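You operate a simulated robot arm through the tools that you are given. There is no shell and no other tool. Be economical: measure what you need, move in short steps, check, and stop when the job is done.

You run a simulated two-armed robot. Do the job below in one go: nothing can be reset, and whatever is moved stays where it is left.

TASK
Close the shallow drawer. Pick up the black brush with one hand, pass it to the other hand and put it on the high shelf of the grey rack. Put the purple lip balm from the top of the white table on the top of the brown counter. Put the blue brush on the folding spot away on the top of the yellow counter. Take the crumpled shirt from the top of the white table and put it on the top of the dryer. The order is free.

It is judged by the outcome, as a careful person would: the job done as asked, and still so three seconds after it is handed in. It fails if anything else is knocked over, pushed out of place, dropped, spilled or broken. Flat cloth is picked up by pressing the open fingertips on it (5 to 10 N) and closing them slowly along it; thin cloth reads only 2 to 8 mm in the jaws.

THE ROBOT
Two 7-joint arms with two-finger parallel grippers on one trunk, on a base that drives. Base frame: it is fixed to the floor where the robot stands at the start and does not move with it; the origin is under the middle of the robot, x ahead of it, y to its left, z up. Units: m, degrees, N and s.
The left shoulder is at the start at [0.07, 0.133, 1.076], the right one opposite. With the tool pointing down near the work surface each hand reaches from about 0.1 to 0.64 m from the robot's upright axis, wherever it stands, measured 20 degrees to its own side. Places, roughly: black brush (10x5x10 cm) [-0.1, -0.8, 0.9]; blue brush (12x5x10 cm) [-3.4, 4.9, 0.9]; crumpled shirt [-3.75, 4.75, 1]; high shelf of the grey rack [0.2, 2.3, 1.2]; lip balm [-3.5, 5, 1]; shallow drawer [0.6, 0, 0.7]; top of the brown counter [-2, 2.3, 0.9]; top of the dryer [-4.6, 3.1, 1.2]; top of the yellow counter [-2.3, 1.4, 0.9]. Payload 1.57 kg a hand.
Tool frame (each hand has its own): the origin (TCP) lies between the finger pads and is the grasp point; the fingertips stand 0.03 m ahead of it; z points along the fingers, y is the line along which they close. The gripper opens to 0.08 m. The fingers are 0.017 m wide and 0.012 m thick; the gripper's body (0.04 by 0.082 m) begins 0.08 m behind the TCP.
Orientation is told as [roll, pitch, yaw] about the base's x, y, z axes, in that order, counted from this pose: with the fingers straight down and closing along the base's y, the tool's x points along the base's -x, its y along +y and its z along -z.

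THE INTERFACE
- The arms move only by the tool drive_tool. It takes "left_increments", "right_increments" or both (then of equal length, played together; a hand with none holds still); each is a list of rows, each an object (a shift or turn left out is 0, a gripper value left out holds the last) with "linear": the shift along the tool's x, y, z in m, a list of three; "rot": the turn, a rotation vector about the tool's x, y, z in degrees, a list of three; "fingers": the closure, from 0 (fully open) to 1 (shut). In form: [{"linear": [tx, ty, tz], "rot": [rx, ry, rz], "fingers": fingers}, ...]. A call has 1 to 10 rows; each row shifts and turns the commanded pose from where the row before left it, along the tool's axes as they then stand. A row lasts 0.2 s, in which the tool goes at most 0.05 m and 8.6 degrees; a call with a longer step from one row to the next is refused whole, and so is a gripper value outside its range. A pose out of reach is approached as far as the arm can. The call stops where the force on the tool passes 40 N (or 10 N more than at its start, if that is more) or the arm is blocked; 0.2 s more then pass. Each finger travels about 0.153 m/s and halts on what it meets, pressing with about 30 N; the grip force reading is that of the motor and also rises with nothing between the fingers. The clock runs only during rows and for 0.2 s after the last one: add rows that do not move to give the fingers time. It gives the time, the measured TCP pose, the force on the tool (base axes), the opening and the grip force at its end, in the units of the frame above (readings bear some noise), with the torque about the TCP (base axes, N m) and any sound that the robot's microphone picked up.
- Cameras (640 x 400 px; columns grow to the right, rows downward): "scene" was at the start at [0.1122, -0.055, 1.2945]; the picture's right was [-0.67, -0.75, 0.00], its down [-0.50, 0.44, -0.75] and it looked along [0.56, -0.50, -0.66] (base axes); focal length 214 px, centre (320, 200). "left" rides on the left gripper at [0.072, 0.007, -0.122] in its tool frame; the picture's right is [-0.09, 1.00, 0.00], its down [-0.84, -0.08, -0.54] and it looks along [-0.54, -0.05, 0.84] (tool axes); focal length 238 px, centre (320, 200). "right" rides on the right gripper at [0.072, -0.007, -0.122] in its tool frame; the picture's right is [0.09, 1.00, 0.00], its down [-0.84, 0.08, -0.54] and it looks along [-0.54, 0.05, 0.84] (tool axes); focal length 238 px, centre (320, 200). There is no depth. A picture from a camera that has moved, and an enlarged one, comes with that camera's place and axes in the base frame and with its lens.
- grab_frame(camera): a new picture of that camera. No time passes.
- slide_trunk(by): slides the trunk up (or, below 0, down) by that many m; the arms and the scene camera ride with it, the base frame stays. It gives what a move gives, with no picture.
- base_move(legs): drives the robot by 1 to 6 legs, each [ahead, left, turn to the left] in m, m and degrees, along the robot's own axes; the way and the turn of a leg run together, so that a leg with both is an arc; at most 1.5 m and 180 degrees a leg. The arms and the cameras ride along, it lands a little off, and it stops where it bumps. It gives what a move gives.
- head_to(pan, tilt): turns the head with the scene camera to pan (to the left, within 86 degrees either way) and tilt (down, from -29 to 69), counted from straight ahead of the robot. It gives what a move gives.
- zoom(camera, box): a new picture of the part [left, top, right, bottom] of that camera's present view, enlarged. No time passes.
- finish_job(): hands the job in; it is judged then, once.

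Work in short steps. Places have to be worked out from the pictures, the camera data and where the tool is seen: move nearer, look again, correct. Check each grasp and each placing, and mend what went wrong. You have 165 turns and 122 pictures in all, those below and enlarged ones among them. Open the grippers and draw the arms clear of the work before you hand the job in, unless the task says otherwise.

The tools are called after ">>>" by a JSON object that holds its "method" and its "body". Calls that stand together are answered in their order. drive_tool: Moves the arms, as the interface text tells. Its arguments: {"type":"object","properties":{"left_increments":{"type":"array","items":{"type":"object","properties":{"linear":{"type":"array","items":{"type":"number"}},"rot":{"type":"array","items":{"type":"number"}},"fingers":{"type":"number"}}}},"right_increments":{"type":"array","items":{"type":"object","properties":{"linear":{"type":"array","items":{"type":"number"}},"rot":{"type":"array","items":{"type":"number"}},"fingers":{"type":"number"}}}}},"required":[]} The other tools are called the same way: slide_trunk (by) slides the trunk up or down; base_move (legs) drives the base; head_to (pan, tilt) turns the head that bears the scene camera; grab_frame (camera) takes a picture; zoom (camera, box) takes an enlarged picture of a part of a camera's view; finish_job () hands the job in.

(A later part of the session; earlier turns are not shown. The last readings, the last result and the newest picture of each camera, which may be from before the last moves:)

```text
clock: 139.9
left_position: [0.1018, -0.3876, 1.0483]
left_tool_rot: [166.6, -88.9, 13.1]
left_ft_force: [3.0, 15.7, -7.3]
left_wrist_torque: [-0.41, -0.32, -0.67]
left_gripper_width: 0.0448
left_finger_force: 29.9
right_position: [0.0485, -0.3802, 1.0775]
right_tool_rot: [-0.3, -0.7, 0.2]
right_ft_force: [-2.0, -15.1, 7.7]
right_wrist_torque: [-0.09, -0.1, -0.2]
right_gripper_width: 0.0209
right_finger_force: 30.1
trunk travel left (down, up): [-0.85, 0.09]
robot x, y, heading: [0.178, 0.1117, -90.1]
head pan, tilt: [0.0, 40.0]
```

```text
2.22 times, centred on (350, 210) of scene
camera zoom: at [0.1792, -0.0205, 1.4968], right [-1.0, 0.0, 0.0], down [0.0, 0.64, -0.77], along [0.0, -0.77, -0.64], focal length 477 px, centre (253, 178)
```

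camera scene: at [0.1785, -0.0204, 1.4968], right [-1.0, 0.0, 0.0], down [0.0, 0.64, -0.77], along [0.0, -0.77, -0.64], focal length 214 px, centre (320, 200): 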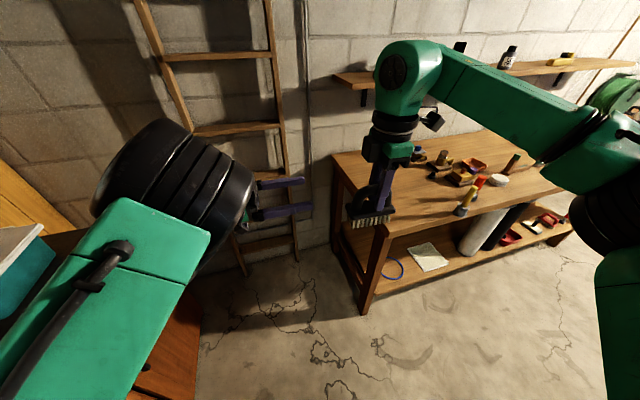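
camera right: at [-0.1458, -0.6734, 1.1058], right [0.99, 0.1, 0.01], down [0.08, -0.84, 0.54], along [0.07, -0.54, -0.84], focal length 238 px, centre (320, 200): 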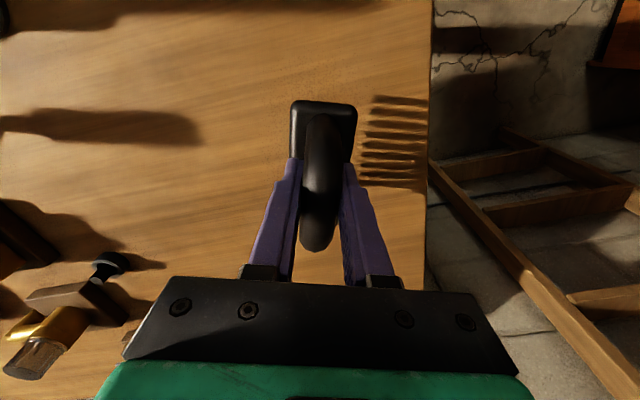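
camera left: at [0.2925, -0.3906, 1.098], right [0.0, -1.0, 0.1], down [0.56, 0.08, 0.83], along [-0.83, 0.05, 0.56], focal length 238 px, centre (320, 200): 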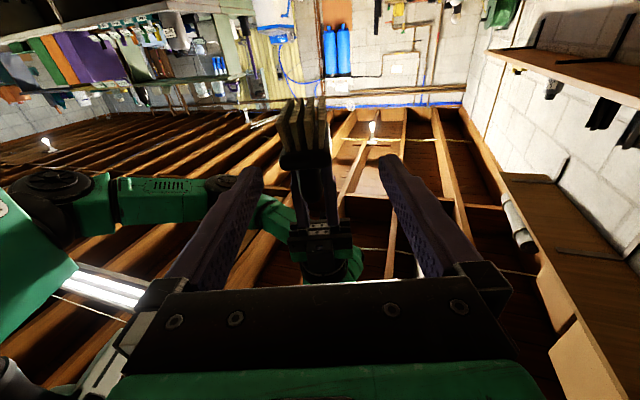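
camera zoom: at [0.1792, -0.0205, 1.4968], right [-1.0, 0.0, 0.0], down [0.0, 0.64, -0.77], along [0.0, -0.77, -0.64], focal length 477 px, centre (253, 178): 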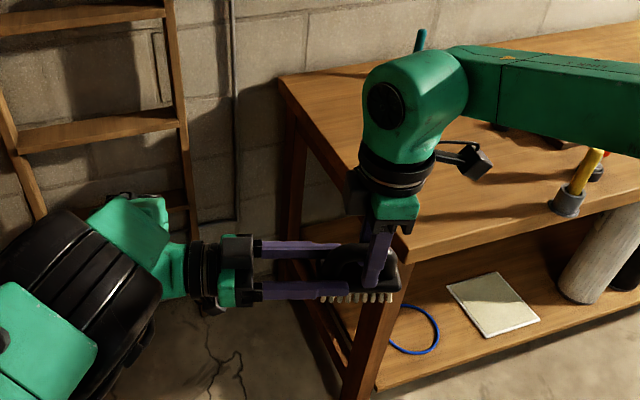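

Left holds the block (45 mm). I release the right hand and lift it off.

>>> {"method": "drive_tool", "body": {"right_increments": [{"fingers": 0.5}, {"fingers": 0.2}, {"fingers": 0.2}, {"linear": [0, 0, -0.02]}, {"linear": [0, 0, -0.025]}, {"linear": [0, 0, -0.025]}, {"linear": [0, 0, -0.025]}]}}

>>> {"method": "zoom", "body": {"camera": "scene", "box": [220, 120, 480, 300]}}

```text
clock: 141.5
left_position: [0.1009, -0.3883, 1.0487]
left_tool_rot: [163.5, -88.8, 16.5]
left_ft_force: [-0.5, 0.2, 0.3]
left_wrist_torque: [0.0, -0.05, -0.01]
left_gripper_width: 0.0443
left_finger_force: 30.1
right_position: [0.0499, -0.3818, 1.1727]
right_tool_rot: [0.1, -0.8, 0.2]
right_ft_force: [-0.2, 0.2, 0.3]
right_wrist_torque: [-0.02, -0.01, 0.01]
right_gripper_width: 0.0641
right_finger_force: 0.0
trunk travel left (down, up): [-0.85, 0.09]
robot x, y, heading: [0.1809, 0.1165, -90.1]
head pan, tilt: [0.0, 40.0]
```

```text
2.22 times, centred on (350, 210) of scene
camera zoom: at [0.1794, -0.0203, 1.4968], right [-1.0, 0.0, 0.0], down [0.0, 0.64, -0.77], along [0.0, -0.77, -0.64], focal length 477 px, centre (253, 178)
```

zoom: 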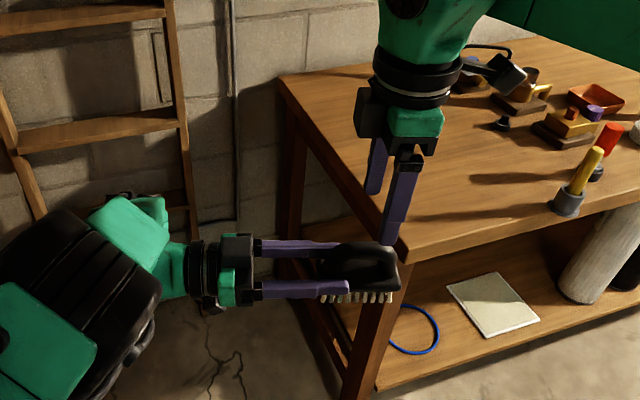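

Hand-over done: the left hand holds the brush alone. I retract the right arm to its side, unwinding the yaw, and the rack comes next.

>>> {"method": "drive_tool", "body": {"right_increments": [{"linear": [0.02, 0.0, -0.005], "rot": [0, 0, 4.5]}, {"linear": [0.02, 0, -0.005], "rot": [0, 0, 4.5]}, {"linear": [0.02, 0, -0.005], "rot": [0, 0, 4.5]}, {"linear": [0.02, 0, -0.005], "rot": [0, 0, 4.5]}, {"linear": [0.02, -0.005, -0.005], "rot": [0, 0, 4.5]}, {"linear": [0.02, -0.01, -0.005], "rot": [0, 0, 4.5]}, {"linear": [0.015, -0.015, 0], "rot": [0, 0, 4.5]}, {"linear": [0.015, -0.015, 0], "rot": [0, 0, 4.5]}, {"linear": [0.015, -0.015, 0], "rot": [0, 0, 4.5]}, {"linear": [0.015, -0.015, 0], "rot": [0, 0, 4.5]}]}}

>>> {"method": "drive_tool", "body": {"right_increments": [{"linear": [0.01, -0.015, 0], "rot": [0, 0, 4.5]}, {"linear": [0.01, -0.015, 0], "rot": [0, 0, 4.5]}, {"linear": [0.01, -0.015, 0], "rot": [0, 0, 4.5]}, {"linear": [0, -0.015, 0], "rot": [0, 0, 4.5]}, {"linear": [0, -0.015, 0], "rot": [0, 0, 4.5]}, {"linear": [0, -0.015, 0], "rot": [0, 0, 4.5]}, {"linear": [0, -0.015, 0], "rot": [0, 0, 4.5]}, {"linear": [0, -0.015, 0], "rot": [0, 0, 4.5]}, {"rot": [0, 0, 4.5]}, {"rot": [0, 0, 4.5]}]}}

```text
clock: 143.7
left_position: [0.1004, -0.3889, 1.0491]
left_tool_rot: [163.3, -89.0, 16.7]
left_ft_force: [-0.9, 0.1, -0.9]
left_wrist_torque: [-0.01, -0.06, 0.03]
left_gripper_width: 0.0444
left_finger_force: 30.1
right_position: [-0.1571, -0.3905, 1.1981]
right_tool_rot: [0.7, -0.4, -44.9]
right_ft_force: [-0.1, -0.4, 0.2]
right_wrist_torque: [0.01, 0.01, 0.0]
right_gripper_width: 0.0637
right_finger_force: 0.0
trunk travel left (down, up): [-0.85, 0.09]
robot x, y, heading: [0.1795, 0.1152, -89.7]
head pan, tilt: [0.0, 40.0]
```

```text
clock: 145.9
left_position: [0.1017, -0.3872, 1.0486]
left_tool_rot: [163.7, -89.0, 16.2]
left_ft_force: [-0.8, -0.2, 0.4]
left_wrist_torque: [0.0, -0.08, -0.01]
left_gripper_width: 0.0444
left_finger_force: 29.6
right_position: [-0.2646, -0.4188, 1.1956]
right_tool_rot: [0.6, 0.1, -89.9]
right_ft_force: [0.3, 0.4, -0.4]
right_wrist_torque: [-0.03, 0.01, 0.01]
right_gripper_width: 0.064
right_finger_force: 0.0
right hand out of reach, approached as far as the arm can: row 7, 8
trunk travel left (down, up): [-0.85, 0.09]
robot x, y, heading: [0.1823, 0.1117, -89.6]
head pan, tilt: [0.0, 40.0]
```

Both arms are set. I move away from the cabinet and turn right 90°, then look round for the grey rack.

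>>> {"method": "base_move", "body": {"legs": [[-0.15, -0.35, 0], [0, 0, -90]]}}

>>> {"method": "head_to", "body": {"pan": -75, "tilt": 15}}

>>> {"method": "grab_frame", "body": {"camera": "scene"}}

```text
clock: 152.2
left_position: [-0.675, 0.3428, 1.0486]
left_tool_rot: [164.1, -88.8, -74.5]
left_ft_force: [-0.6, -0.2, -1.2]
left_wrist_torque: [-0.03, -0.02, 0.0]
left_gripper_width: 0.0444
left_finger_force: 30.1
right_position: [-0.702, 0.7086, 1.1961]
right_tool_rot: [0.7, 0.1, 179.8]
right_ft_force: [0.4, 0.6, -0.9]
right_wrist_torque: [0.03, -0.02, -0.02]
right_gripper_width: 0.0639
right_finger_force: 0.1
trunk travel left (down, up): [-0.85, 0.09]
robot x, y, heading: [-0.1745, 0.2571, 179.7]
head pan, tilt: [0.0, 40.0]
```

```text
clock: 153.7
left_position: [-0.6743, 0.3429, 1.0486]
left_tool_rot: [163.6, -88.9, -74.1]
left_ft_force: [-0.2, 0.0, 0.2]
left_wrist_torque: [-0.09, 0.0, 0.03]
left_gripper_width: 0.0443
left_finger_force: 29.6
right_position: [-0.7033, 0.7101, 1.1955]
right_tool_rot: [0.7, 0.1, 179.8]
right_ft_force: [0.4, -0.8, -0.3]
right_wrist_torque: [-0.03, 0.03, 0.04]
right_gripper_width: 0.0639
right_finger_force: 0.1
trunk travel left (down, up): [-0.85, 0.09]
robot x, y, heading: [-0.1726, 0.2642, 179.9]
head pan, tilt: [-75.0, 15.0]
```

```text
51 pictures are left
camera scene: at [-0.2481, 0.3537, 1.5363], right [0.97, 0.26, 0.0], down [0.07, -0.25, -0.97], along [-0.25, 0.93, -0.26], focal length 214 px, centre (320, 200)
```

scene: 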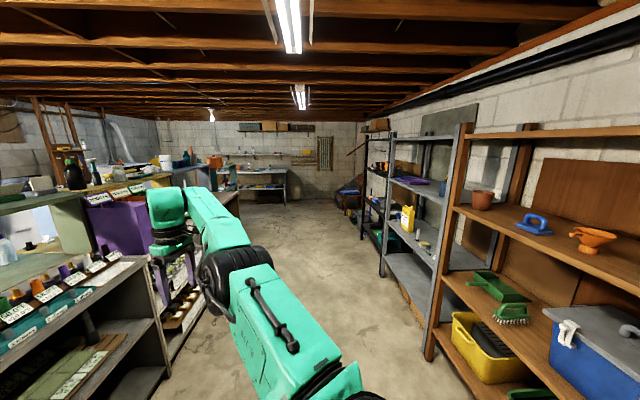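

The grey rack's front runs from about (0.24, 1.77) to (-0.09, 2.71), facing me at ~20°; the high shelf is at z≈1.2. I first turn the left hand, with the brush, to point forward.

>>> {"method": "drive_tool", "body": {"left_increments": [{"linear": [0, 0, -0.02], "rot": [-4.5, 0, 0]}, {"linear": [0, 0.002, -0.02], "rot": [-4.5, 0, 0]}, {"linear": [0, 0.004, -0.02], "rot": [-4.5, 0, 0]}, {"linear": [0, 0.006, -0.019], "rot": [-4.5, 0, 0]}, {"linear": [0, 0.008, -0.018], "rot": [-4.5, 0, 0]}, {"linear": [0, 0.009, -0.018], "rot": [-4.5, 0, 0]}, {"linear": [0, 0.01, -0.017], "rot": [-4.5, 0, 0]}, {"linear": [0, 0.012, -0.016], "rot": [-4.5, 0, 0]}, {"linear": [0, 0.013, -0.015], "rot": [-4.5, 0, 0]}, {"linear": [0, 0.014, -0.014], "rot": [-4.5, 0, 0]}]}}

>>> {"method": "drive_tool", "body": {"left_increments": [{"linear": [0, 0.016, -0.012], "rot": [-4.5, 0, 0]}, {"linear": [0, 0.017, -0.01], "rot": [-4.5, 0, 0]}, {"linear": [0, 0.018, -0.008], "rot": [-4.5, 0, 0]}, {"linear": [0, 0.01, 0], "rot": [-4.5, 0, 0]}, {"linear": [0, 0, 0], "rot": [-4.5, 0, 0]}, {"rot": [-4.5, 0, 0]}, {"rot": [-4.5, 0, 0]}, {"rot": [-4.5, 0, 0]}, {"rot": [-4.5, 0, 0]}, {"rot": [-4.5, 0, 0]}]}}

```text
clock: 155.9
left_position: [-0.6895, 0.1439, 1.0448]
left_tool_rot: [-153.6, -88.8, -71.8]
left_ft_force: [0.0, 0.6, 0.2]
left_wrist_torque: [-0.01, -0.03, -0.03]
left_gripper_width: 0.0444
left_finger_force: 29.7
right_position: [-0.7029, 0.7091, 1.1966]
right_tool_rot: [0.7, 0.1, 179.8]
right_ft_force: [0.5, -0.9, -0.8]
right_wrist_torque: [-0.01, 0.01, -0.02]
right_gripper_width: 0.064
right_finger_force: 0.0
trunk travel left (down, up): [-0.85, 0.09]
robot x, y, heading: [-0.1757, 0.2621, 179.9]
head pan, tilt: [-75.0, 15.0]
```

```text
clock: 158.1
left_position: [-0.7176, 0.0267, 1.0327]
left_tool_rot: [-107.2, -88.9, -73.4]
left_ft_force: [-0.3, -0.6, 0.1]
left_wrist_torque: [-0.02, -0.07, 0.0]
left_gripper_width: 0.0445
left_finger_force: 30.0
left hand out of reach, approached as far as the arm can: row 7, 8, 9, 10
right_position: [-0.7043, 0.7084, 1.1951]
right_tool_rot: [0.7, 0.1, 179.7]
right_ft_force: [-0.4, -0.4, 0.6]
right_wrist_torque: [0.01, 0.02, -0.05]
right_gripper_width: 0.0638
right_finger_force: 0.2
trunk travel left (down, up): [-0.85, 0.09]
robot x, y, heading: [-0.1735, 0.2619, 179.8]
head pan, tilt: [-75.0, 15.0]
```

Left hand now points forward with the brush. I raise it and drive to stand in front of the grey rack.

>>> {"method": "drive_tool", "body": {"left_increments": [{"linear": [-0.015, 0, 0]}, {"linear": [-0.015, 0, 0]}, {"linear": [-0.015, 0, 0]}, {"linear": [-0.015, 0, 0]}, {"linear": [-0.015, 0, 0]}, {"linear": [-0.015, 0, 0]}, {"linear": [-0.015, 0, 0]}, {"linear": [-0.015, 0, 0]}, {"linear": [-0.015, 0, 0]}, {"linear": [-0.015, 0, 0]}]}}

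>>> {"method": "base_move", "body": {"legs": [[0, 0, -90], [0.7, 0.25, 0], [0.79, 0.17, 0], [0, 0, -70.3]]}}

>>> {"method": "head_to", "body": {"pan": 0, "tilt": 15}}

>>> {"method": "grab_frame", "body": {"camera": "scene"}}

```text
clock: 160.3
left_position: [-0.717, 0.0064, 1.1765]
left_tool_rot: [-79.6, -88.4, -100.4]
left_ft_force: [0.6, -0.1, -1.1]
left_wrist_torque: [0.05, -0.04, 0.01]
left_gripper_width: 0.0447
left_finger_force: 30.6
left hand out of reach, approached as far as the arm can: row 2, 4, 7
right_position: [-0.7017, 0.7094, 1.1962]
right_tool_rot: [0.7, 0.0, 179.8]
right_ft_force: [0.0, 0.1, 0.7]
right_wrist_torque: [0.0, 0.0, 0.02]
right_gripper_width: 0.0639
right_finger_force: 0.1
trunk travel left (down, up): [-0.85, 0.09]
robot x, y, heading: [-0.1736, 0.2593, 179.6]
head pan, tilt: [-75.0, 15.0]
```

```text
clock: 175.1
left_position: [-0.1584, 2.1793, 1.1796]
left_tool_rot: [-99.4, -88.2, 119.4]
left_ft_force: [-0.6, -0.4, -1.0]
left_wrist_torque: [-0.05, 0.06, 0.05]
left_gripper_width: 0.0443
left_finger_force: 29.8
right_position: [0.0655, 1.5147, 1.1953]
right_tool_rot: [0.7, 0.1, 19.7]
right_ft_force: [0.1, -0.5, -0.7]
right_wrist_torque: [-0.04, -0.01, 0.0]
right_gripper_width: 0.0641
right_finger_force: 0.0
trunk travel left (down, up): [-0.85, 0.09]
robot x, y, heading: [-0.5848, 1.755, 19.8]
head pan, tilt: [-75.0, 15.0]
```

```text
clock: 176.6
left_position: [-0.1583, 2.1794, 1.1804]
left_tool_rot: [-98.5, -88.2, 118.6]
left_ft_force: [0.5, -0.6, -1.4]
left_wrist_torque: [-0.01, 0.05, -0.05]
left_gripper_width: 0.0441
left_finger_force: 30.4
right_position: [0.0668, 1.5147, 1.1949]
right_tool_rot: [0.7, 0.0, 19.6]
right_ft_force: [-0.1, -0.1, -0.3]
right_wrist_torque: [-0.05, -0.02, 0.03]
right_gripper_width: 0.0639
right_finger_force: 0.0
trunk travel left (down, up): [-0.85, 0.09]
robot x, y, heading: [-0.5835, 1.7564, 20.0]
head pan, tilt: [0.0, 15.0]
```

```text
50 pictures are left
camera scene: at [-0.4496, 1.8042, 1.5363], right [0.34, -0.94, 0.0], down [-0.24, -0.09, -0.97], along [0.91, 0.32, -0.26], focal length 214 px, centre (320, 200)
```

scene: 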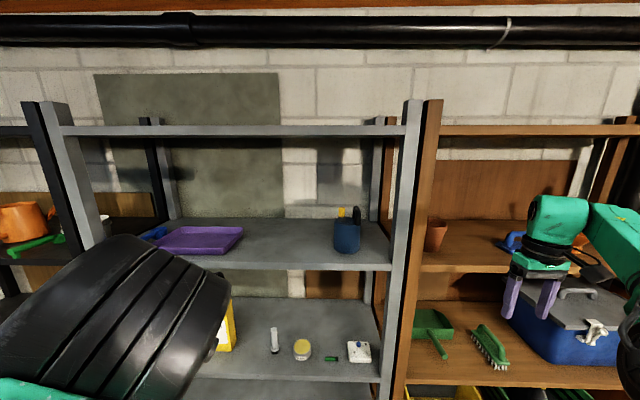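

The rack's z≈1.15 shelf holds a purple tray and a blue mug with free space between. I look through the left camera to fix its edge.

>>> {"method": "grab_frame", "body": {"camera": "left"}}

```text
49 pictures are left
camera left: at [-0.275, 2.1406, 1.1084], right [-0.34, 0.94, 0.06], down [-0.5, -0.23, 0.84], along [0.8, 0.26, 0.55], focal length 238 px, centre (320, 200)
```

left: 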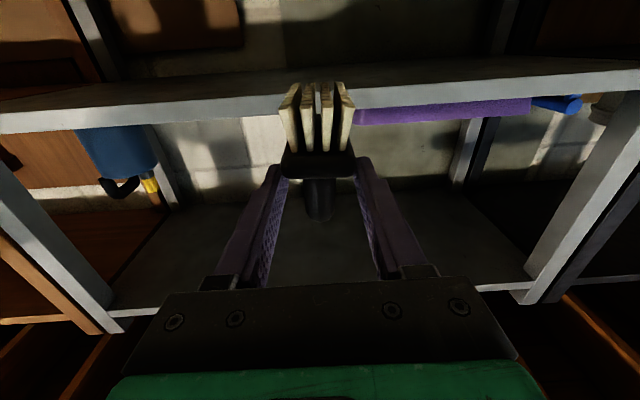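

Shelf top is about z 1.178, its edge 16 cm ahead of the TCP; the tray is just left of the brush. I raise the trunk 8 cm and shift the base 9 cm right, then check.

>>> {"method": "slide_trunk", "body": {"by": 0.085}}

>>> {"method": "base_move", "body": {"legs": [[0, -0.09, 0], [0.08, 0, 0]]}}

>>> {"method": "grab_frame", "body": {"camera": "left"}}

```text
clock: 177.8
left_position: [-0.1595, 2.1791, 1.2661]
left_tool_rot: [-98.2, -88.1, 118.3]
left_ft_force: [-0.2, -0.6, -1.4]
left_wrist_torque: [-0.06, 0.04, 0.0]
left_gripper_width: 0.044
left_finger_force: 30.3
right_position: [0.0651, 1.5149, 1.2815]
right_tool_rot: [0.7, 0.1, 19.7]
right_ft_force: [0.1, 0.7, 0.1]
right_wrist_torque: [0.01, -0.02, 0.0]
right_gripper_width: 0.0638
right_finger_force: 0.0
trunk travel left (down, up): [-0.935, 0.005]
robot x, y, heading: [-0.5866, 1.758, 20.0]
head pan, tilt: [0.0, 15.0]
```

```text
clock: 179.6
left_position: [-0.0646, 2.121, 1.2703]
left_tool_rot: [-110.5, -87.8, 130.6]
left_ft_force: [-1.1, -1.2, -1.8]
left_wrist_torque: [-0.02, 0.09, -0.04]
left_gripper_width: 0.0442
left_finger_force: 30.2
right_position: [0.1599, 1.4565, 1.2865]
right_tool_rot: [0.5, -0.4, 19.7]
right_ft_force: [-0.9, 0.3, 0.4]
right_wrist_torque: [0.03, -0.08, -0.02]
right_gripper_width: 0.064
right_finger_force: 0.1
trunk travel left (down, up): [-0.935, 0.005]
robot x, y, heading: [-0.478, 1.7015, 19.7]
head pan, tilt: [0.0, 15.0]
```

```text
48 pictures are left
camera left: at [-0.1801, 2.0824, 1.1964], right [-0.35, 0.94, 0.06], down [-0.5, -0.23, 0.83], along [0.79, 0.26, 0.55], focal length 238 px, centre (320, 200)
```

left: 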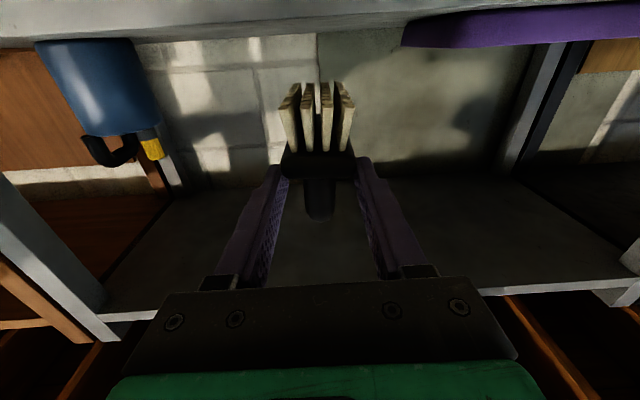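

The brush now sits between mug and tray. The right hand would run into the wooden rack, so I pull it back first, then drive forward 13 cm.

>>> {"method": "drive_tool", "body": {"right_increments": [{"linear": [0.02, 0, 0.005]}, {"linear": [0.02, 0, 0.005]}, {"linear": [0.02, 0, 0.005]}, {"linear": [0.02, 0, 0.005]}, {"linear": [0.02, 0, 0.005]}, {"linear": [0.02, 0, 0.005]}, {"linear": [0.02, 0, 0.005]}, {"linear": [0.02, 0, 0.005]}, {"linear": [0.02, 0, 0.005]}, {"linear": [0.02, 0, 0.005]}]}}

>>> {"method": "base_move", "body": {"legs": [[0.125, 0, 0]]}}

>>> {"method": "grab_frame", "body": {"camera": "left"}}

>>> {"method": "grab_frame", "body": {"camera": "scene"}}

```text
clock: 181.8
left_position: [-0.0539, 2.1211, 1.2666]
left_tool_rot: [-99.3, -88.0, 119.6]
left_ft_force: [-0.3, 0.4, -0.6]
left_wrist_torque: [0.02, 0.08, -0.01]
left_gripper_width: 0.0443
left_finger_force: 30.3
right_position: [-0.0193, 1.3875, 1.2314]
right_tool_rot: [0.7, 0.0, 19.7]
right_ft_force: [-0.6, 0.4, 0.2]
right_wrist_torque: [0.01, 0.02, 0.0]
right_gripper_width: 0.0639
right_finger_force: 0.1
trunk travel left (down, up): [-0.935, 0.005]
robot x, y, heading: [-0.4809, 1.6974, 19.5]
head pan, tilt: [0.0, 15.0]
```

```text
clock: 183.0
left_position: [0.0582, 2.1626, 1.2686]
left_tool_rot: [-104.5, -88.1, 124.7]
left_ft_force: [0.8, 0.4, -0.9]
left_wrist_torque: [-0.04, 0.09, 0.01]
left_gripper_width: 0.0443
left_finger_force: 29.8
right_position: [0.0949, 1.43, 1.2339]
right_tool_rot: [0.6, -0.2, 19.7]
right_ft_force: [0.7, 0.1, -0.3]
right_wrist_torque: [0.02, -0.07, -0.02]
right_gripper_width: 0.0641
right_finger_force: 0.1
trunk travel left (down, up): [-0.935, 0.005]
robot x, y, heading: [-0.3641, 1.7397, 19.8]
head pan, tilt: [0.0, 15.0]
```

```text
47 pictures are left
camera left: at [-0.0572, 2.1231, 1.1952], right [-0.35, 0.94, 0.06], down [-0.5, -0.24, 0.83], along [0.79, 0.26, 0.55], focal length 238 px, centre (320, 200)
```

left: 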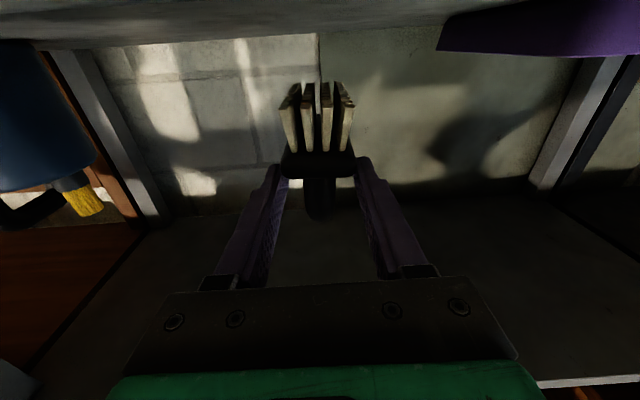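

```text
46 pictures are left
camera scene: at [-0.233, 1.7858, 1.622], right [0.34, -0.94, 0.0], down [-0.24, -0.09, -0.97], along [0.91, 0.33, -0.26], focal length 214 px, centre (320, 200)
```

scene: 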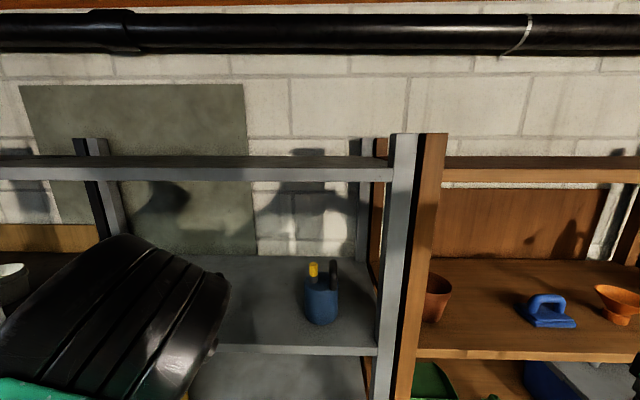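

TCP is about 4 cm past the edge, brush bottom about 4–5 cm above the shelf. I lower gently until contact.

>>> {"method": "drive_tool", "body": {"left_increments": [{"linear": [0.01, 0, 0.003]}, {"linear": [0.01, 0, 0.002]}, {"linear": [0.008, 0, 0]}, {"linear": [0.006, 0, 0]}]}}

```text
clock: 184.0
left_position: [0.0694, 2.1638, 1.2305]
left_tool_rot: [-97.0, -88.1, 117.2]
left_ft_force: [-1.0, 0.8, -1.1]
left_wrist_torque: [0.0, 0.05, 0.01]
left_gripper_width: 0.0442
left_finger_force: 29.7
right_position: [0.1005, 1.4326, 1.2311]
right_tool_rot: [0.7, 0.1, 19.8]
right_ft_force: [-0.4, 0.3, -0.7]
right_wrist_torque: [0.0, 0.02, -0.05]
right_gripper_width: 0.0641
right_finger_force: 0.0
trunk travel left (down, up): [-0.935, 0.005]
robot x, y, heading: [-0.3607, 1.7384, 19.5]
head pan, tilt: [0.0, 15.0]
```

No contact yet at 1.2305; I go on in small steps.

>>> {"method": "drive_tool", "body": {"left_increments": [{"linear": [0.004, 0, 0]}, {"linear": [0.004, 0, 0]}, {"linear": [0.004, 0, 0]}, {}]}}

>>> {"method": "grab_frame", "body": {"camera": "left"}}

```text
clock: 185.0
left_position: [0.0673, 2.1634, 1.225]
left_tool_rot: [-117.7, -88.0, 138.1]
left_ft_force: [3.8, 6.4, 24.7]
left_wrist_torque: [0.22, -0.36, 0.05]
left_gripper_width: 0.0444
left_finger_force: 30.4
right_position: [0.0981, 1.4299, 1.2328]
right_tool_rot: [0.6, 0.1, 19.8]
right_ft_force: [-0.4, 0.1, 0.0]
right_wrist_torque: [0.03, 0.0, -0.02]
right_gripper_width: 0.0641
right_finger_force: 0.0
trunk travel left (down, up): [-0.935, 0.005]
robot x, y, heading: [-0.3621, 1.736, 19.8]
head pan, tilt: [0.0, 15.0]
```

```text
45 pictures are left
camera left: at [-0.048, 2.1253, 1.1511], right [-0.35, 0.94, 0.06], down [-0.5, -0.24, 0.83], along [0.79, 0.26, 0.55], focal length 238 px, centre (320, 200)
```

left: 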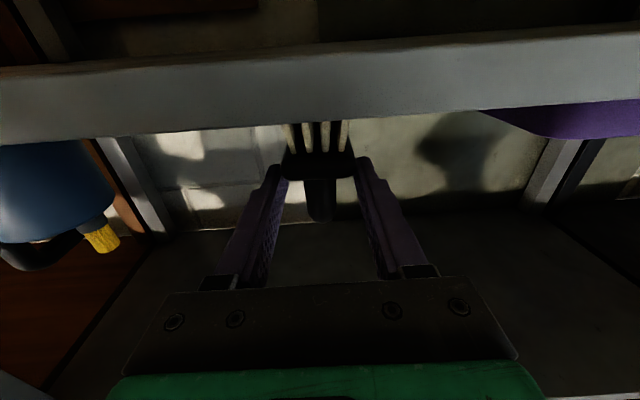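

Contact 25 N centred under the brush. I ease up 3 mm, open, and draw straight back.

>>> {"method": "drive_tool", "body": {"left_increments": [{"linear": [-0.003, 0, 0]}, {"fingers": 0.5}, {"fingers": 0.3}, {"fingers": 0}, {"fingers": 0}, {"linear": [0, 0, -0.02]}, {"linear": [0, 0, -0.025]}, {"linear": [0, 0, -0.025]}]}}

>>> {"method": "grab_frame", "body": {"camera": "left"}}

```text
clock: 186.8
left_position: [0.0012, 2.139, 1.2249]
left_tool_rot: [-99.9, -87.9, 120.2]
left_ft_force: [-0.4, -0.9, 0.2]
left_wrist_torque: [0.03, -0.04, 0.0]
left_gripper_width: 0.0801
left_finger_force: 0.0
right_position: [0.0993, 1.4311, 1.2317]
right_tool_rot: [0.7, -0.1, 19.7]
right_ft_force: [0.7, 0.1, -0.1]
right_wrist_torque: [-0.01, -0.01, -0.01]
right_gripper_width: 0.0639
right_finger_force: 0.0
trunk travel left (down, up): [-0.935, 0.005]
robot x, y, heading: [-0.3642, 1.7379, 19.6]
head pan, tilt: [0.0, 15.0]
```

```text
44 pictures are left
camera left: at [-0.1145, 2.1005, 1.151], right [-0.35, 0.94, 0.06], down [-0.5, -0.24, 0.84], along [0.8, 0.26, 0.55], focal length 238 px, centre (320, 200)
```

left: 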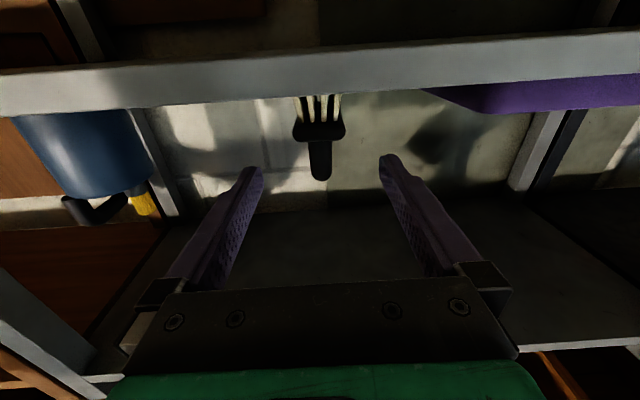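

The brush stands upright on the shelf. I back off and turn toward the white table, looking at the room.

>>> {"method": "base_move", "body": {"legs": [[-0.45, 0, 0], [0, 0, 105]]}}

>>> {"method": "drive_tool", "body": {"left_increments": [{"linear": [-0.01, 0, -0.015]}, {"linear": [-0.01, 0, -0.015]}, {"linear": [-0.01, 0, -0.015]}, {"linear": [-0.01, 0, -0.015]}, {"linear": [-0.01, 0, -0.015]}, {"linear": [-0.01, 0, -0.015]}, {"linear": [-0.01, 0, -0.015]}, {"linear": [-0.01, 0, -0.015]}]}}

>>> {"method": "head_to", "body": {"pan": 0, "tilt": 15}}

>>> {"method": "grab_frame", "body": {"camera": "scene"}}

```text
clock: 193.9
left_position: [-1.2621, 1.8436, 1.2239]
left_tool_rot: [-98.3, -88.1, -137.4]
left_ft_force: [-0.2, 0.0, 0.3]
left_wrist_torque: [0.0, 0.02, 0.03]
left_gripper_width: 0.08
left_finger_force: 0.0
right_position: [-0.5984, 2.1102, 1.2317]
right_tool_rot: [0.7, 0.0, 123.8]
right_ft_force: [-0.1, 0.0, 1.0]
right_wrist_torque: [-0.04, -0.02, -0.02]
right_gripper_width: 0.064
right_finger_force: 0.1
trunk travel left (down, up): [-0.935, 0.005]
robot x, y, heading: [-0.7841, 1.5867, 123.6]
head pan, tilt: [0.0, 15.0]
```

```text
clock: 195.7
left_position: [-1.2639, 1.7523, 1.2748]
left_tool_rot: [-101.4, -88.1, -134.4]
left_ft_force: [-0.6, -0.1, 0.0]
left_wrist_torque: [0.03, 0.01, 0.02]
left_gripper_width: 0.0799
left_finger_force: 0.1
left hand out of reach, approached as far as the arm can: row 2, 3, 4, 5, 6, 7, 8
right_position: [-0.598, 2.1097, 1.2315]
right_tool_rot: [0.7, -0.1, 123.9]
right_ft_force: [-0.8, -0.7, 0.2]
right_wrist_torque: [0.01, 0.0, 0.02]
right_gripper_width: 0.0641
right_finger_force: 0.1
trunk travel left (down, up): [-0.935, 0.005]
robot x, y, heading: [-0.7846, 1.5856, 123.7]
head pan, tilt: [0.0, 15.0]
```

```text
clock: 196.3
left_position: [-1.2658, 1.7539, 1.2744]
left_tool_rot: [-100.0, -88.0, -135.7]
left_ft_force: [0.1, 0.4, -0.1]
left_wrist_torque: [-0.01, 0.03, 0.01]
left_gripper_width: 0.0801
left_finger_force: 0.1
right_position: [-0.5987, 2.1084, 1.2334]
right_tool_rot: [0.7, 0.0, 123.8]
right_ft_force: [0.6, 0.5, -0.3]
right_wrist_torque: [-0.01, 0.01, -0.01]
right_gripper_width: 0.064
right_finger_force: 0.2
trunk travel left (down, up): [-0.935, 0.005]
robot x, y, heading: [-0.7849, 1.585, 123.9]
head pan, tilt: [0.0, 15.0]
```

```text
43 pictures are left
camera scene: at [-0.8651, 1.7068, 1.6214], right [0.83, 0.56, 0.0], down [0.14, -0.21, -0.97], along [-0.54, 0.8, -0.26], focal length 214 px, centre (320, 200)
```

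scene: 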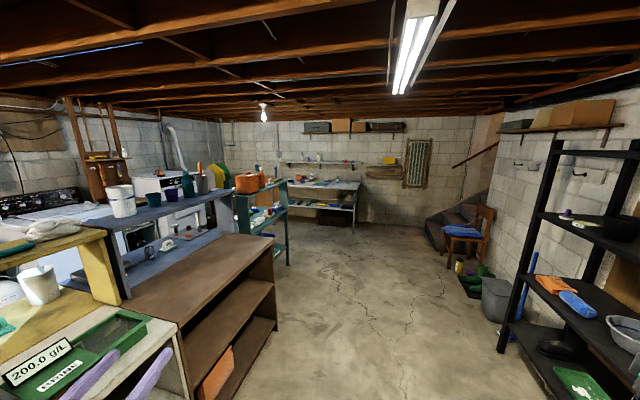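

I see the brown counter (empty top), and the white table at the far wall. I drive down the aisle, keeping clear of the counters.

>>> {"method": "base_move", "body": {"legs": [[1.35, -0.525, 0], [0.78, 0.117, 0], [0.7, 0.117, 0]]}}

>>> {"method": "head_to", "body": {"pan": 0, "tilt": 30}}

>>> {"method": "grab_frame", "body": {"camera": "scene"}}

```text
clock: 210.9
left_position: [-2.599, 4.2808, 1.2743]
left_tool_rot: [-101.5, -88.0, -134.3]
left_ft_force: [0.4, 0.2, 0.2]
left_wrist_torque: [0.0, -0.04, 0.01]
left_gripper_width: 0.0799
left_finger_force: 0.0
right_position: [-1.9337, 4.6352, 1.2322]
right_tool_rot: [0.7, -0.1, 123.7]
right_ft_force: [-0.1, 0.0, 0.8]
right_wrist_torque: [0.02, 0.01, 0.02]
right_gripper_width: 0.064
right_finger_force: 0.1
trunk travel left (down, up): [-0.935, 0.005]
robot x, y, heading: [-2.1204, 4.1146, 123.7]
head pan, tilt: [0.0, 15.0]
```

```text
clock: 211.6
left_position: [-2.6003, 4.2818, 1.2734]
left_tool_rot: [-99.4, -88.1, -136.6]
left_ft_force: [0.0, 0.2, -0.1]
left_wrist_torque: [-0.02, 0.01, 0.02]
left_gripper_width: 0.0802
left_finger_force: 0.1
right_position: [-1.9335, 4.6367, 1.2328]
right_tool_rot: [0.6, 0.0, 123.7]
right_ft_force: [0.1, 0.6, -0.3]
right_wrist_torque: [0.05, 0.01, -0.01]
right_gripper_width: 0.0641
right_finger_force: 0.0
trunk travel left (down, up): [-0.935, 0.005]
robot x, y, heading: [-2.1197, 4.1137, 123.6]
head pan, tilt: [0.0, 30.0]
```

```text
42 pictures are left
camera scene: at [-2.1987, 4.232, 1.5972], right [0.83, 0.55, 0.0], down [0.28, -0.42, -0.87], along [-0.48, 0.72, -0.5], focal length 214 px, centre (320, 200)
```

scene: 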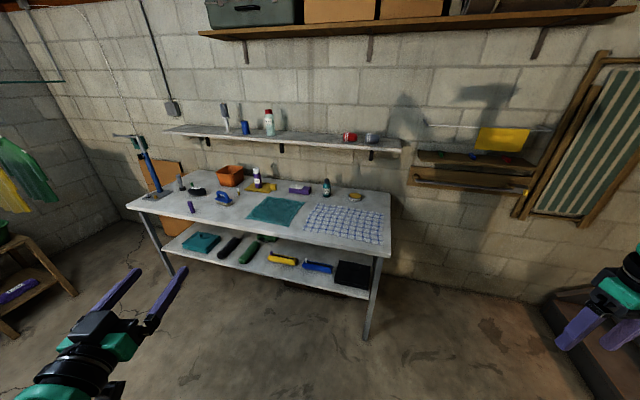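

The white table is ahead. I zoom in to identify the lip balm, the blue brush and the shirt.

>>> {"method": "zoom", "body": {"camera": "scene", "box": [100, 120, 356, 280]}}

```text
2.50 times, centred on (228, 200) of scene
camera zoom: at [-2.1987, 4.232, 1.5972], right [0.83, 0.55, 0.0], down [0.28, -0.42, -0.87], along [-0.48, 0.72, -0.5], focal length 536 px, centre (550, 200)
```

zoom: 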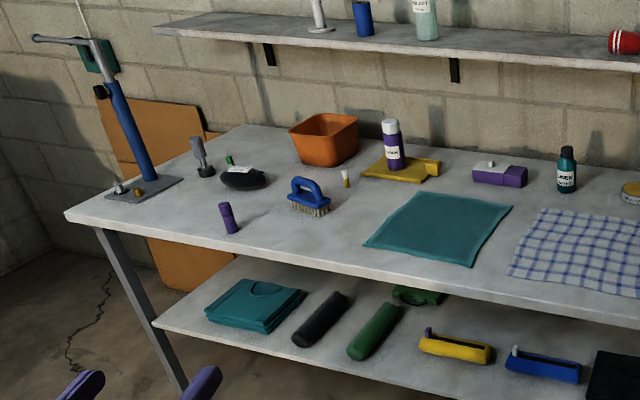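

The blue brush is at about (-3.39, 4.89); a purple stick (likely the lip balm) near (-3.44, 4.71); a black lump (maybe the shirt) near (-3.68, 4.87). To keep the left arm away from the pump stand I'll stand alongside the table, heading ~167°, with the right hand over it.

>>> {"method": "base_move", "body": {"legs": [[0, 0, 43.4], [0.9, -0.06, 0]]}}

>>> {"method": "slide_trunk", "body": {"by": -0.1}}

>>> {"method": "head_to", "body": {"pan": -45, "tilt": 40}}

>>> {"method": "grab_frame", "body": {"camera": "scene"}}

```text
clock: 218.4
left_position: [-3.4417, 4.1594, 1.2733]
left_tool_rot: [-100.9, -88.1, -91.3]
left_ft_force: [0.7, 0.5, 0.8]
left_wrist_torque: [-0.03, 0.05, -0.01]
left_gripper_width: 0.0795
left_finger_force: 0.0
right_position: [-3.203, 4.8752, 1.2324]
right_tool_rot: [0.6, 0.0, 167.3]
right_ft_force: [0.4, -0.1, 0.7]
right_wrist_torque: [-0.03, -0.02, 0.02]
right_gripper_width: 0.064
right_finger_force: 0.0
trunk travel left (down, up): [-0.935, 0.005]
robot x, y, heading: [-2.9822, 4.3688, 167.2]
head pan, tilt: [0.0, 30.0]
```

```text
clock: 219.7
left_position: [-3.4412, 4.1595, 1.1736]
left_tool_rot: [-99.5, -87.9, -92.8]
left_ft_force: [0.9, 0.5, -0.1]
left_wrist_torque: [-0.01, -0.01, -0.03]
left_gripper_width: 0.0803
left_finger_force: 0.1
right_position: [-3.2051, 4.8757, 1.1318]
right_tool_rot: [0.7, 0.0, 167.3]
right_ft_force: [0.0, 0.7, -0.3]
right_wrist_torque: [0.0, -0.04, -0.04]
right_gripper_width: 0.0641
right_finger_force: 0.1
trunk travel left (down, up): [-0.835, 0.105]
robot x, y, heading: [-2.9799, 4.371, 167.5]
head pan, tilt: [0.0, 30.0]
```

```text
clock: 220.8
left_position: [-3.4419, 4.1594, 1.1733]
left_tool_rot: [-99.3, -88.0, -92.9]
left_ft_force: [-0.3, 0.2, 0.1]
left_wrist_torque: [0.0, 0.02, 0.0]
left_gripper_width: 0.0802
left_finger_force: 0.1
right_position: [-3.2047, 4.876, 1.1307]
right_tool_rot: [0.7, 0.0, 167.3]
right_ft_force: [0.5, 0.3, -0.6]
right_wrist_torque: [-0.02, 0.01, 0.03]
right_gripper_width: 0.0641
right_finger_force: 0.0
trunk travel left (down, up): [-0.835, 0.105]
robot x, y, heading: [-2.9789, 4.3708, 167.3]
head pan, tilt: [-45.0, 40.0]
```

```text
40 pictures are left
camera scene: at [-3.0742, 4.4527, 1.4818], right [0.84, 0.53, 0.0], down [0.34, -0.54, -0.77], along [-0.41, 0.65, -0.64], focal length 214 px, centre (320, 200)
```

scene: 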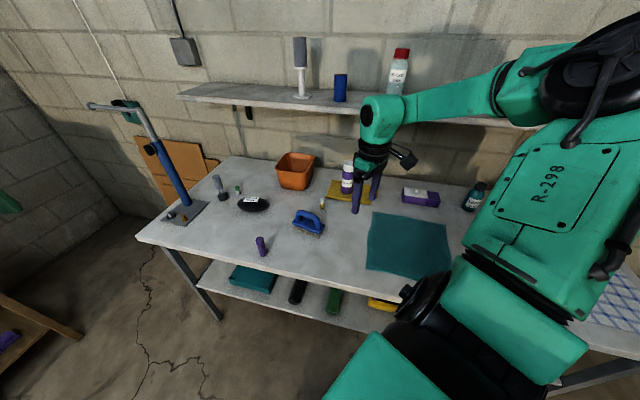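

I zoom for details.

>>> {"method": "zoom", "body": {"camera": "scene", "box": [190, 140, 350, 260]}}

```text
3.33 times, centred on (270, 200) of scene
camera zoom: at [-3.0742, 4.4527, 1.4818], right [0.84, 0.53, 0.0], down [0.34, -0.54, -0.77], along [-0.41, 0.65, -0.64], focal length 715 px, centre (487, 200)
```

zoom: 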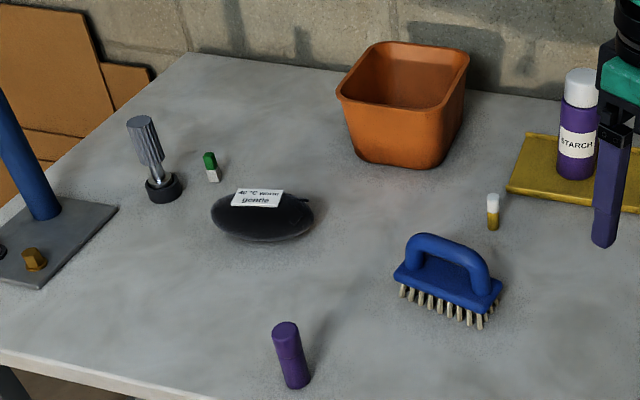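

Identified: black lump with a care label = shirt, purple stick = lip balm, blue brush at (-3.39, 4.88) with its axis ~14° from base x. I move 12 cm ahead and turn the hand 27° to match the brush.

>>> {"method": "base_move", "body": {"legs": [[0.12, 0, 0]]}}

>>> {"method": "drive_tool", "body": {"right_increments": [{"rot": [0, 0, -4.5], "fingers": 0}, {"rot": [0, 0, -4.5]}, {"rot": [0, 0, -4.5]}, {"rot": [0, 0, -4.5]}, {"rot": [0, 0, -4.5]}, {"rot": [0, 0, -4.5]}]}}

>>> {"method": "grab_frame", "body": {"camera": "right"}}

```text
clock: 222.1
left_position: [-3.5554, 4.185, 1.1747]
left_tool_rot: [-103.3, -88.0, -89.1]
left_ft_force: [-0.1, -0.3, -0.8]
left_wrist_torque: [0.0, 0.01, 0.0]
left_gripper_width: 0.08
left_finger_force: 0.1
right_position: [-3.3183, 4.9007, 1.1324]
right_tool_rot: [0.6, -0.1, 167.2]
right_ft_force: [-0.1, -1.1, 0.4]
right_wrist_torque: [0.02, 0.02, 0.0]
right_gripper_width: 0.0642
right_finger_force: 0.1
trunk travel left (down, up): [-0.835, 0.105]
robot x, y, heading: [-3.0926, 4.3945, 167.5]
head pan, tilt: [-45.0, 40.0]
```

```text
clock: 223.5
left_position: [-3.5582, 4.1854, 1.1729]
left_tool_rot: [-98.8, -88.0, -93.6]
left_ft_force: [0.0, 0.3, -0.5]
left_wrist_torque: [0.01, 0.03, -0.01]
left_gripper_width: 0.0801
left_finger_force: 0.0
right_position: [-3.3195, 4.9021, 1.1314]
right_tool_rot: [0.5, -0.3, -165.7]
right_ft_force: [-0.4, 1.1, 0.1]
right_wrist_torque: [-0.02, 0.02, 0.0]
right_gripper_width: 0.0801
right_finger_force: 0.0
trunk travel left (down, up): [-0.835, 0.105]
robot x, y, heading: [-3.0938, 4.3948, 167.2]
head pan, tilt: [-45.0, 40.0]
```

```text
38 pictures are left
camera right: at [-3.2532, 4.9278, 1.2539], right [0.34, -0.94, 0.01], down [-0.79, -0.28, 0.55], along [-0.51, -0.19, -0.84], focal length 238 px, centre (320, 200)
```

right: 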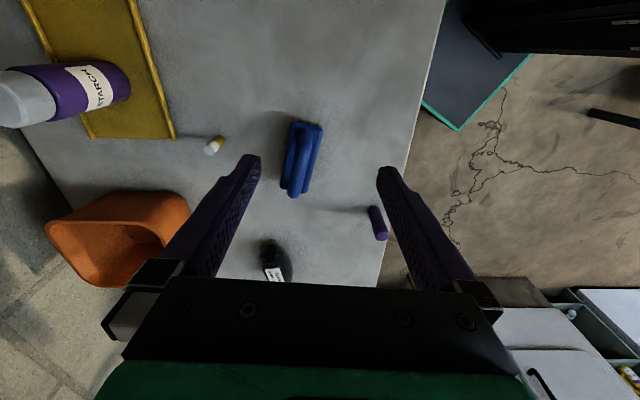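

Wrist view puts the brush centre at about (-3.403, 4.905), table z≈0.86. I move over it and down to 1.0.

>>> {"method": "drive_tool", "body": {"right_increments": [{"linear": [-0.027, -0.008, 0]}, {"linear": [-0.027, -0.008, 0]}, {"linear": [-0.026, -0.0075, 0]}, {"linear": [0, 0, 0.03]}, {"linear": [0, 0, 0.03]}, {"linear": [0, 0, 0.03]}, {"linear": [0, 0, 0.03]}]}}

>>> {"method": "grab_frame", "body": {"camera": "right"}}

```text
clock: 225.1
left_position: [-3.5582, 4.1864, 1.174]
left_tool_rot: [-98.4, -88.0, -93.6]
left_ft_force: [-0.7, 0.0, 1.2]
left_wrist_torque: [0.04, -0.01, -0.04]
left_gripper_width: 0.0801
left_finger_force: 0.0
right_position: [-3.404, 4.9044, 1.0108]
right_tool_rot: [0.6, -0.3, -165.6]
right_ft_force: [0.8, -0.5, -0.9]
right_wrist_torque: [0.0, -0.03, 0.0]
right_gripper_width: 0.08
right_finger_force: 0.2
trunk travel left (down, up): [-0.835, 0.105]
robot x, y, heading: [-3.0939, 4.3944, 167.4]
head pan, tilt: [-45.0, 40.0]
```

```text
37 pictures are left
camera right: at [-3.336, 4.9298, 1.1334], right [0.33, -0.94, 0.01], down [-0.79, -0.27, 0.55], along [-0.51, -0.19, -0.84], focal length 238 px, centre (320, 200)
```

right: 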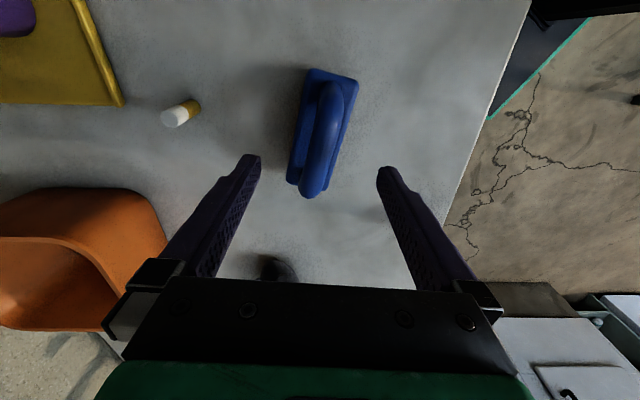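

The brush is turned ~7° from my jaws; I correct the yaw and descend around the handle.

>>> {"method": "drive_tool", "body": {"right_increments": [{"linear": [0.008, 0, 0], "rot": [0, 0, 7]}, {"linear": [0, 0, 0.025]}, {"linear": [0, 0, 0.025]}, {"linear": [0, 0, 0.02]}, {"linear": [0, 0, 0.01]}]}}

>>> {"method": "grab_frame", "body": {"camera": "right"}}

```text
clock: 226.3
left_position: [-3.5576, 4.1858, 1.1746]
left_tool_rot: [-98.9, -88.0, -93.4]
left_ft_force: [0.5, 0.4, 0.4]
left_wrist_torque: [0.02, 0.01, 0.01]
left_gripper_width: 0.08
left_finger_force: 0.0
right_position: [-3.3982, 4.905, 0.9308]
right_tool_rot: [0.7, -0.3, -172.6]
right_ft_force: [-0.7, 1.3, -0.3]
right_wrist_torque: [0.0, -0.02, -0.01]
right_gripper_width: 0.0798
right_finger_force: 0.1
trunk travel left (down, up): [-0.835, 0.105]
robot x, y, heading: [-3.0962, 4.3959, 167.0]
head pan, tilt: [-45.0, 40.0]
```

```text
36 pictures are left
camera right: at [-3.3268, 4.9224, 1.054], right [0.22, -0.98, 0.01], down [-0.82, -0.18, 0.55], along [-0.53, -0.13, -0.84], focal length 238 px, centre (320, 200)
```

right: 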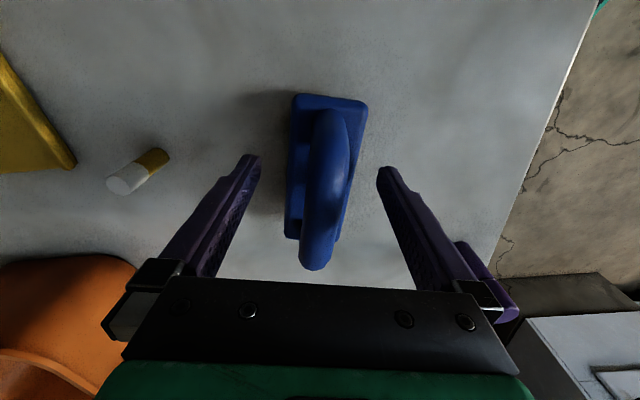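

Nearly astride; I rotate 6° more and close.

>>> {"method": "drive_tool", "body": {"right_increments": [{"rot": [0, 0, 6]}, {"fingers": 0.3}, {"fingers": 0.6}, {"fingers": 0.8}, {"fingers": 1}, {"fingers": 1}, {"linear": [0, 0, -0.015]}, {"linear": [0, 0, -0.02]}, {"linear": [0, 0, -0.025]}]}}

>>> {"method": "grab_frame", "body": {"camera": "right"}}

```text
clock: 228.3
left_position: [-3.5569, 4.1851, 1.1727]
left_tool_rot: [-99.8, -88.0, -92.5]
left_ft_force: [-0.6, 0.3, 0.5]
left_wrist_torque: [-0.02, -0.03, 0.02]
left_gripper_width: 0.0801
left_finger_force: 0.1
right_position: [-3.3954, 4.9054, 0.9927]
right_tool_rot: [0.6, 0.0, -178.6]
right_ft_force: [-0.2, -1.1, -1.0]
right_wrist_torque: [0.02, -0.02, 0.04]
right_gripper_width: 0.0209
right_finger_force: 30.2
trunk travel left (down, up): [-0.835, 0.105]
robot x, y, heading: [-3.0966, 4.3955, 167.4]
head pan, tilt: [-45.0, 40.0]
```

```text
35 pictures are left
camera right: at [-3.3247, 4.9148, 1.1148], right [0.11, -0.99, 0.01], down [-0.83, -0.09, 0.54], along [-0.54, -0.07, -0.84], focal length 238 px, centre (320, 200)
```

right: 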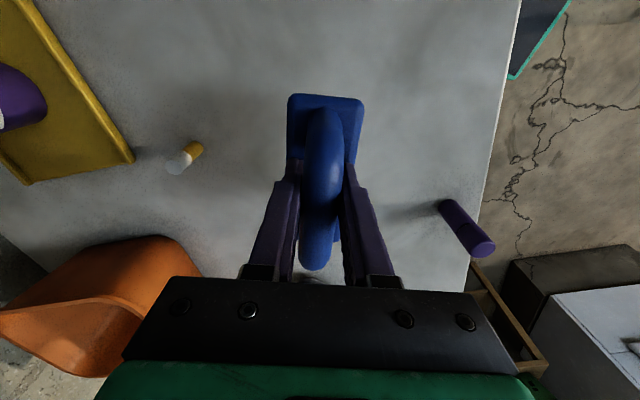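

Blue brush held. I raise it and drive back along the aisle toward the yellow counter, then look.

>>> {"method": "drive_tool", "body": {"right_increments": [{"linear": [0, 0, -0.03]}, {"linear": [0, 0, -0.03]}, {"linear": [0, 0, -0.03]}, {"linear": [0, 0, -0.03]}, {"linear": [0.02, 0, -0.02]}, {"linear": [0.02, 0, 0]}]}}

>>> {"method": "base_move", "body": {"legs": [[-1.0, 0.06, 0], [0, 0, -43.7], [-0.74, -0.117, 0], [-0.74, -0.117, 0], [-0.6, 0.4, 0], [0, 0, 76]]}}

>>> {"method": "head_to", "body": {"pan": 20, "tilt": 25}}

>>> {"method": "grab_frame", "body": {"camera": "scene"}}

```text
clock: 229.7
left_position: [-3.5574, 4.1872, 1.1753]
left_tool_rot: [-101.0, -87.9, -91.2]
left_ft_force: [0.6, 0.1, 0.0]
left_wrist_torque: [-0.01, 0.05, 0.0]
left_gripper_width: 0.0798
left_finger_force: 0.1
right_position: [-3.3551, 4.9079, 1.1322]
right_tool_rot: [0.6, -0.3, -178.7]
right_ft_force: [0.3, -1.6, -1.0]
right_wrist_torque: [-0.04, 0.01, 0.0]
right_gripper_width: 0.021
right_finger_force: 29.9
trunk travel left (down, up): [-0.835, 0.105]
robot x, y, heading: [-3.0961, 4.3923, 167.6]
head pan, tilt: [-45.0, 40.0]
```

```text
clock: 251.0
left_position: [-1.3624, 1.8797, 1.1741]
left_tool_rot: [-99.3, -88.0, -59.3]
left_ft_force: [0.4, -1.1, 0.3]
left_wrist_torque: [-0.01, 0.01, -0.05]
left_gripper_width: 0.08
left_finger_force: 0.1
right_position: [-1.5948, 2.5925, 1.132]
right_tool_rot: [0.7, -0.2, -145.0]
right_ft_force: [-0.2, 0.5, -1.5]
right_wrist_torque: [0.02, -0.02, 0.02]
right_gripper_width: 0.0212
right_finger_force: 29.9
trunk travel left (down, up): [-0.835, 0.105]
robot x, y, heading: [-1.0935, 2.3119, -159.2]
head pan, tilt: [-45.0, 40.0]
```

```text
clock: 252.4
left_position: [-1.3621, 1.8803, 1.1735]
left_tool_rot: [-99.1, -88.1, -59.4]
left_ft_force: [-0.2, 0.3, -0.9]
left_wrist_torque: [-0.01, -0.03, 0.01]
left_gripper_width: 0.08
left_finger_force: 0.0
right_position: [-1.594, 2.5933, 1.1316]
right_tool_rot: [0.8, -0.1, -144.9]
right_ft_force: [-0.5, -0.2, -2.3]
right_wrist_torque: [0.02, -0.01, -0.01]
right_gripper_width: 0.021
right_finger_force: 30.1
trunk travel left (down, up): [-0.835, 0.105]
robot x, y, heading: [-1.0945, 2.3081, -158.8]
head pan, tilt: [20.0, 25.0]
```

```text
34 pictures are left
camera scene: at [-1.2097, 2.2331, 1.5051], right [-0.65, 0.76, 0.0], down [0.32, 0.28, -0.91], along [-0.68, -0.59, -0.42], focal length 214 px, centre (320, 200)
```

scene: 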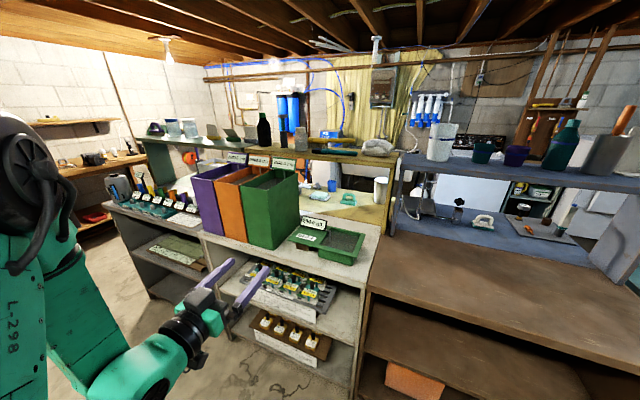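

The yellow counter lies behind the benches, reachable only from the other aisle. I return toward the white table and look into that aisle.

>>> {"method": "base_move", "body": {"legs": [[0, 0, -76], [0.6, -0.4, 0], [0.74, 0.117, 0], [0.74, 0.117, 0], [0, 0, 65], [0.9, -0.15, 0]]}}

>>> {"method": "head_to", "body": {"pan": 25, "tilt": 20}}

>>> {"method": "grab_frame", "body": {"camera": "scene"}}

```text
clock: 274.2
left_position: [-3.4006, 3.7429, 1.1737]
left_tool_rot: [-100.3, -87.9, -69.9]
left_ft_force: [0.7, 1.0, -0.3]
left_wrist_torque: [-0.02, -0.02, 0.02]
left_gripper_width: 0.0799
left_finger_force: 0.1
right_position: [-3.482, 4.4901, 1.132]
right_tool_rot: [0.6, -0.1, -156.7]
right_ft_force: [-0.3, -0.7, -1.3]
right_wrist_torque: [0.02, 0.01, 0.03]
right_gripper_width: 0.0208
right_finger_force: 30.3
trunk travel left (down, up): [-0.835, 0.105]
robot x, y, heading: [-3.0511, 4.1109, -170.6]
head pan, tilt: [20.0, 25.0]
```

```text
clock: 274.8
left_position: [-3.4005, 3.7429, 1.1738]
left_tool_rot: [-99.4, -87.9, -70.8]
left_ft_force: [0.1, -0.5, 0.1]
left_wrist_torque: [-0.01, 0.0, 0.01]
left_gripper_width: 0.0801
left_finger_force: 0.1
right_position: [-3.4834, 4.4889, 1.1313]
right_tool_rot: [0.7, -0.1, -156.7]
right_ft_force: [0.0, -0.2, -0.9]
right_wrist_torque: [0.0, -0.01, -0.04]
right_gripper_width: 0.0213
right_finger_force: 30.0
trunk travel left (down, up): [-0.835, 0.105]
robot x, y, heading: [-3.048, 4.1123, -170.9]
head pan, tilt: [25.0, 20.0]
```

```text
33 pictures are left
camera scene: at [-3.1764, 4.0514, 1.5132], right [-0.56, 0.83, 0.0], down [0.28, 0.19, -0.94], along [-0.78, -0.53, -0.34], focal length 214 px, centre (320, 200)
```

scene: 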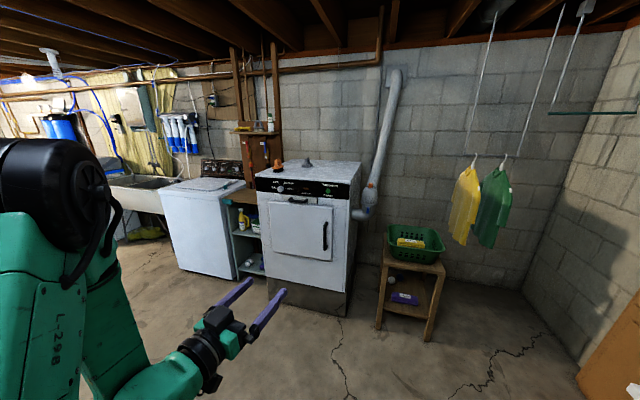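

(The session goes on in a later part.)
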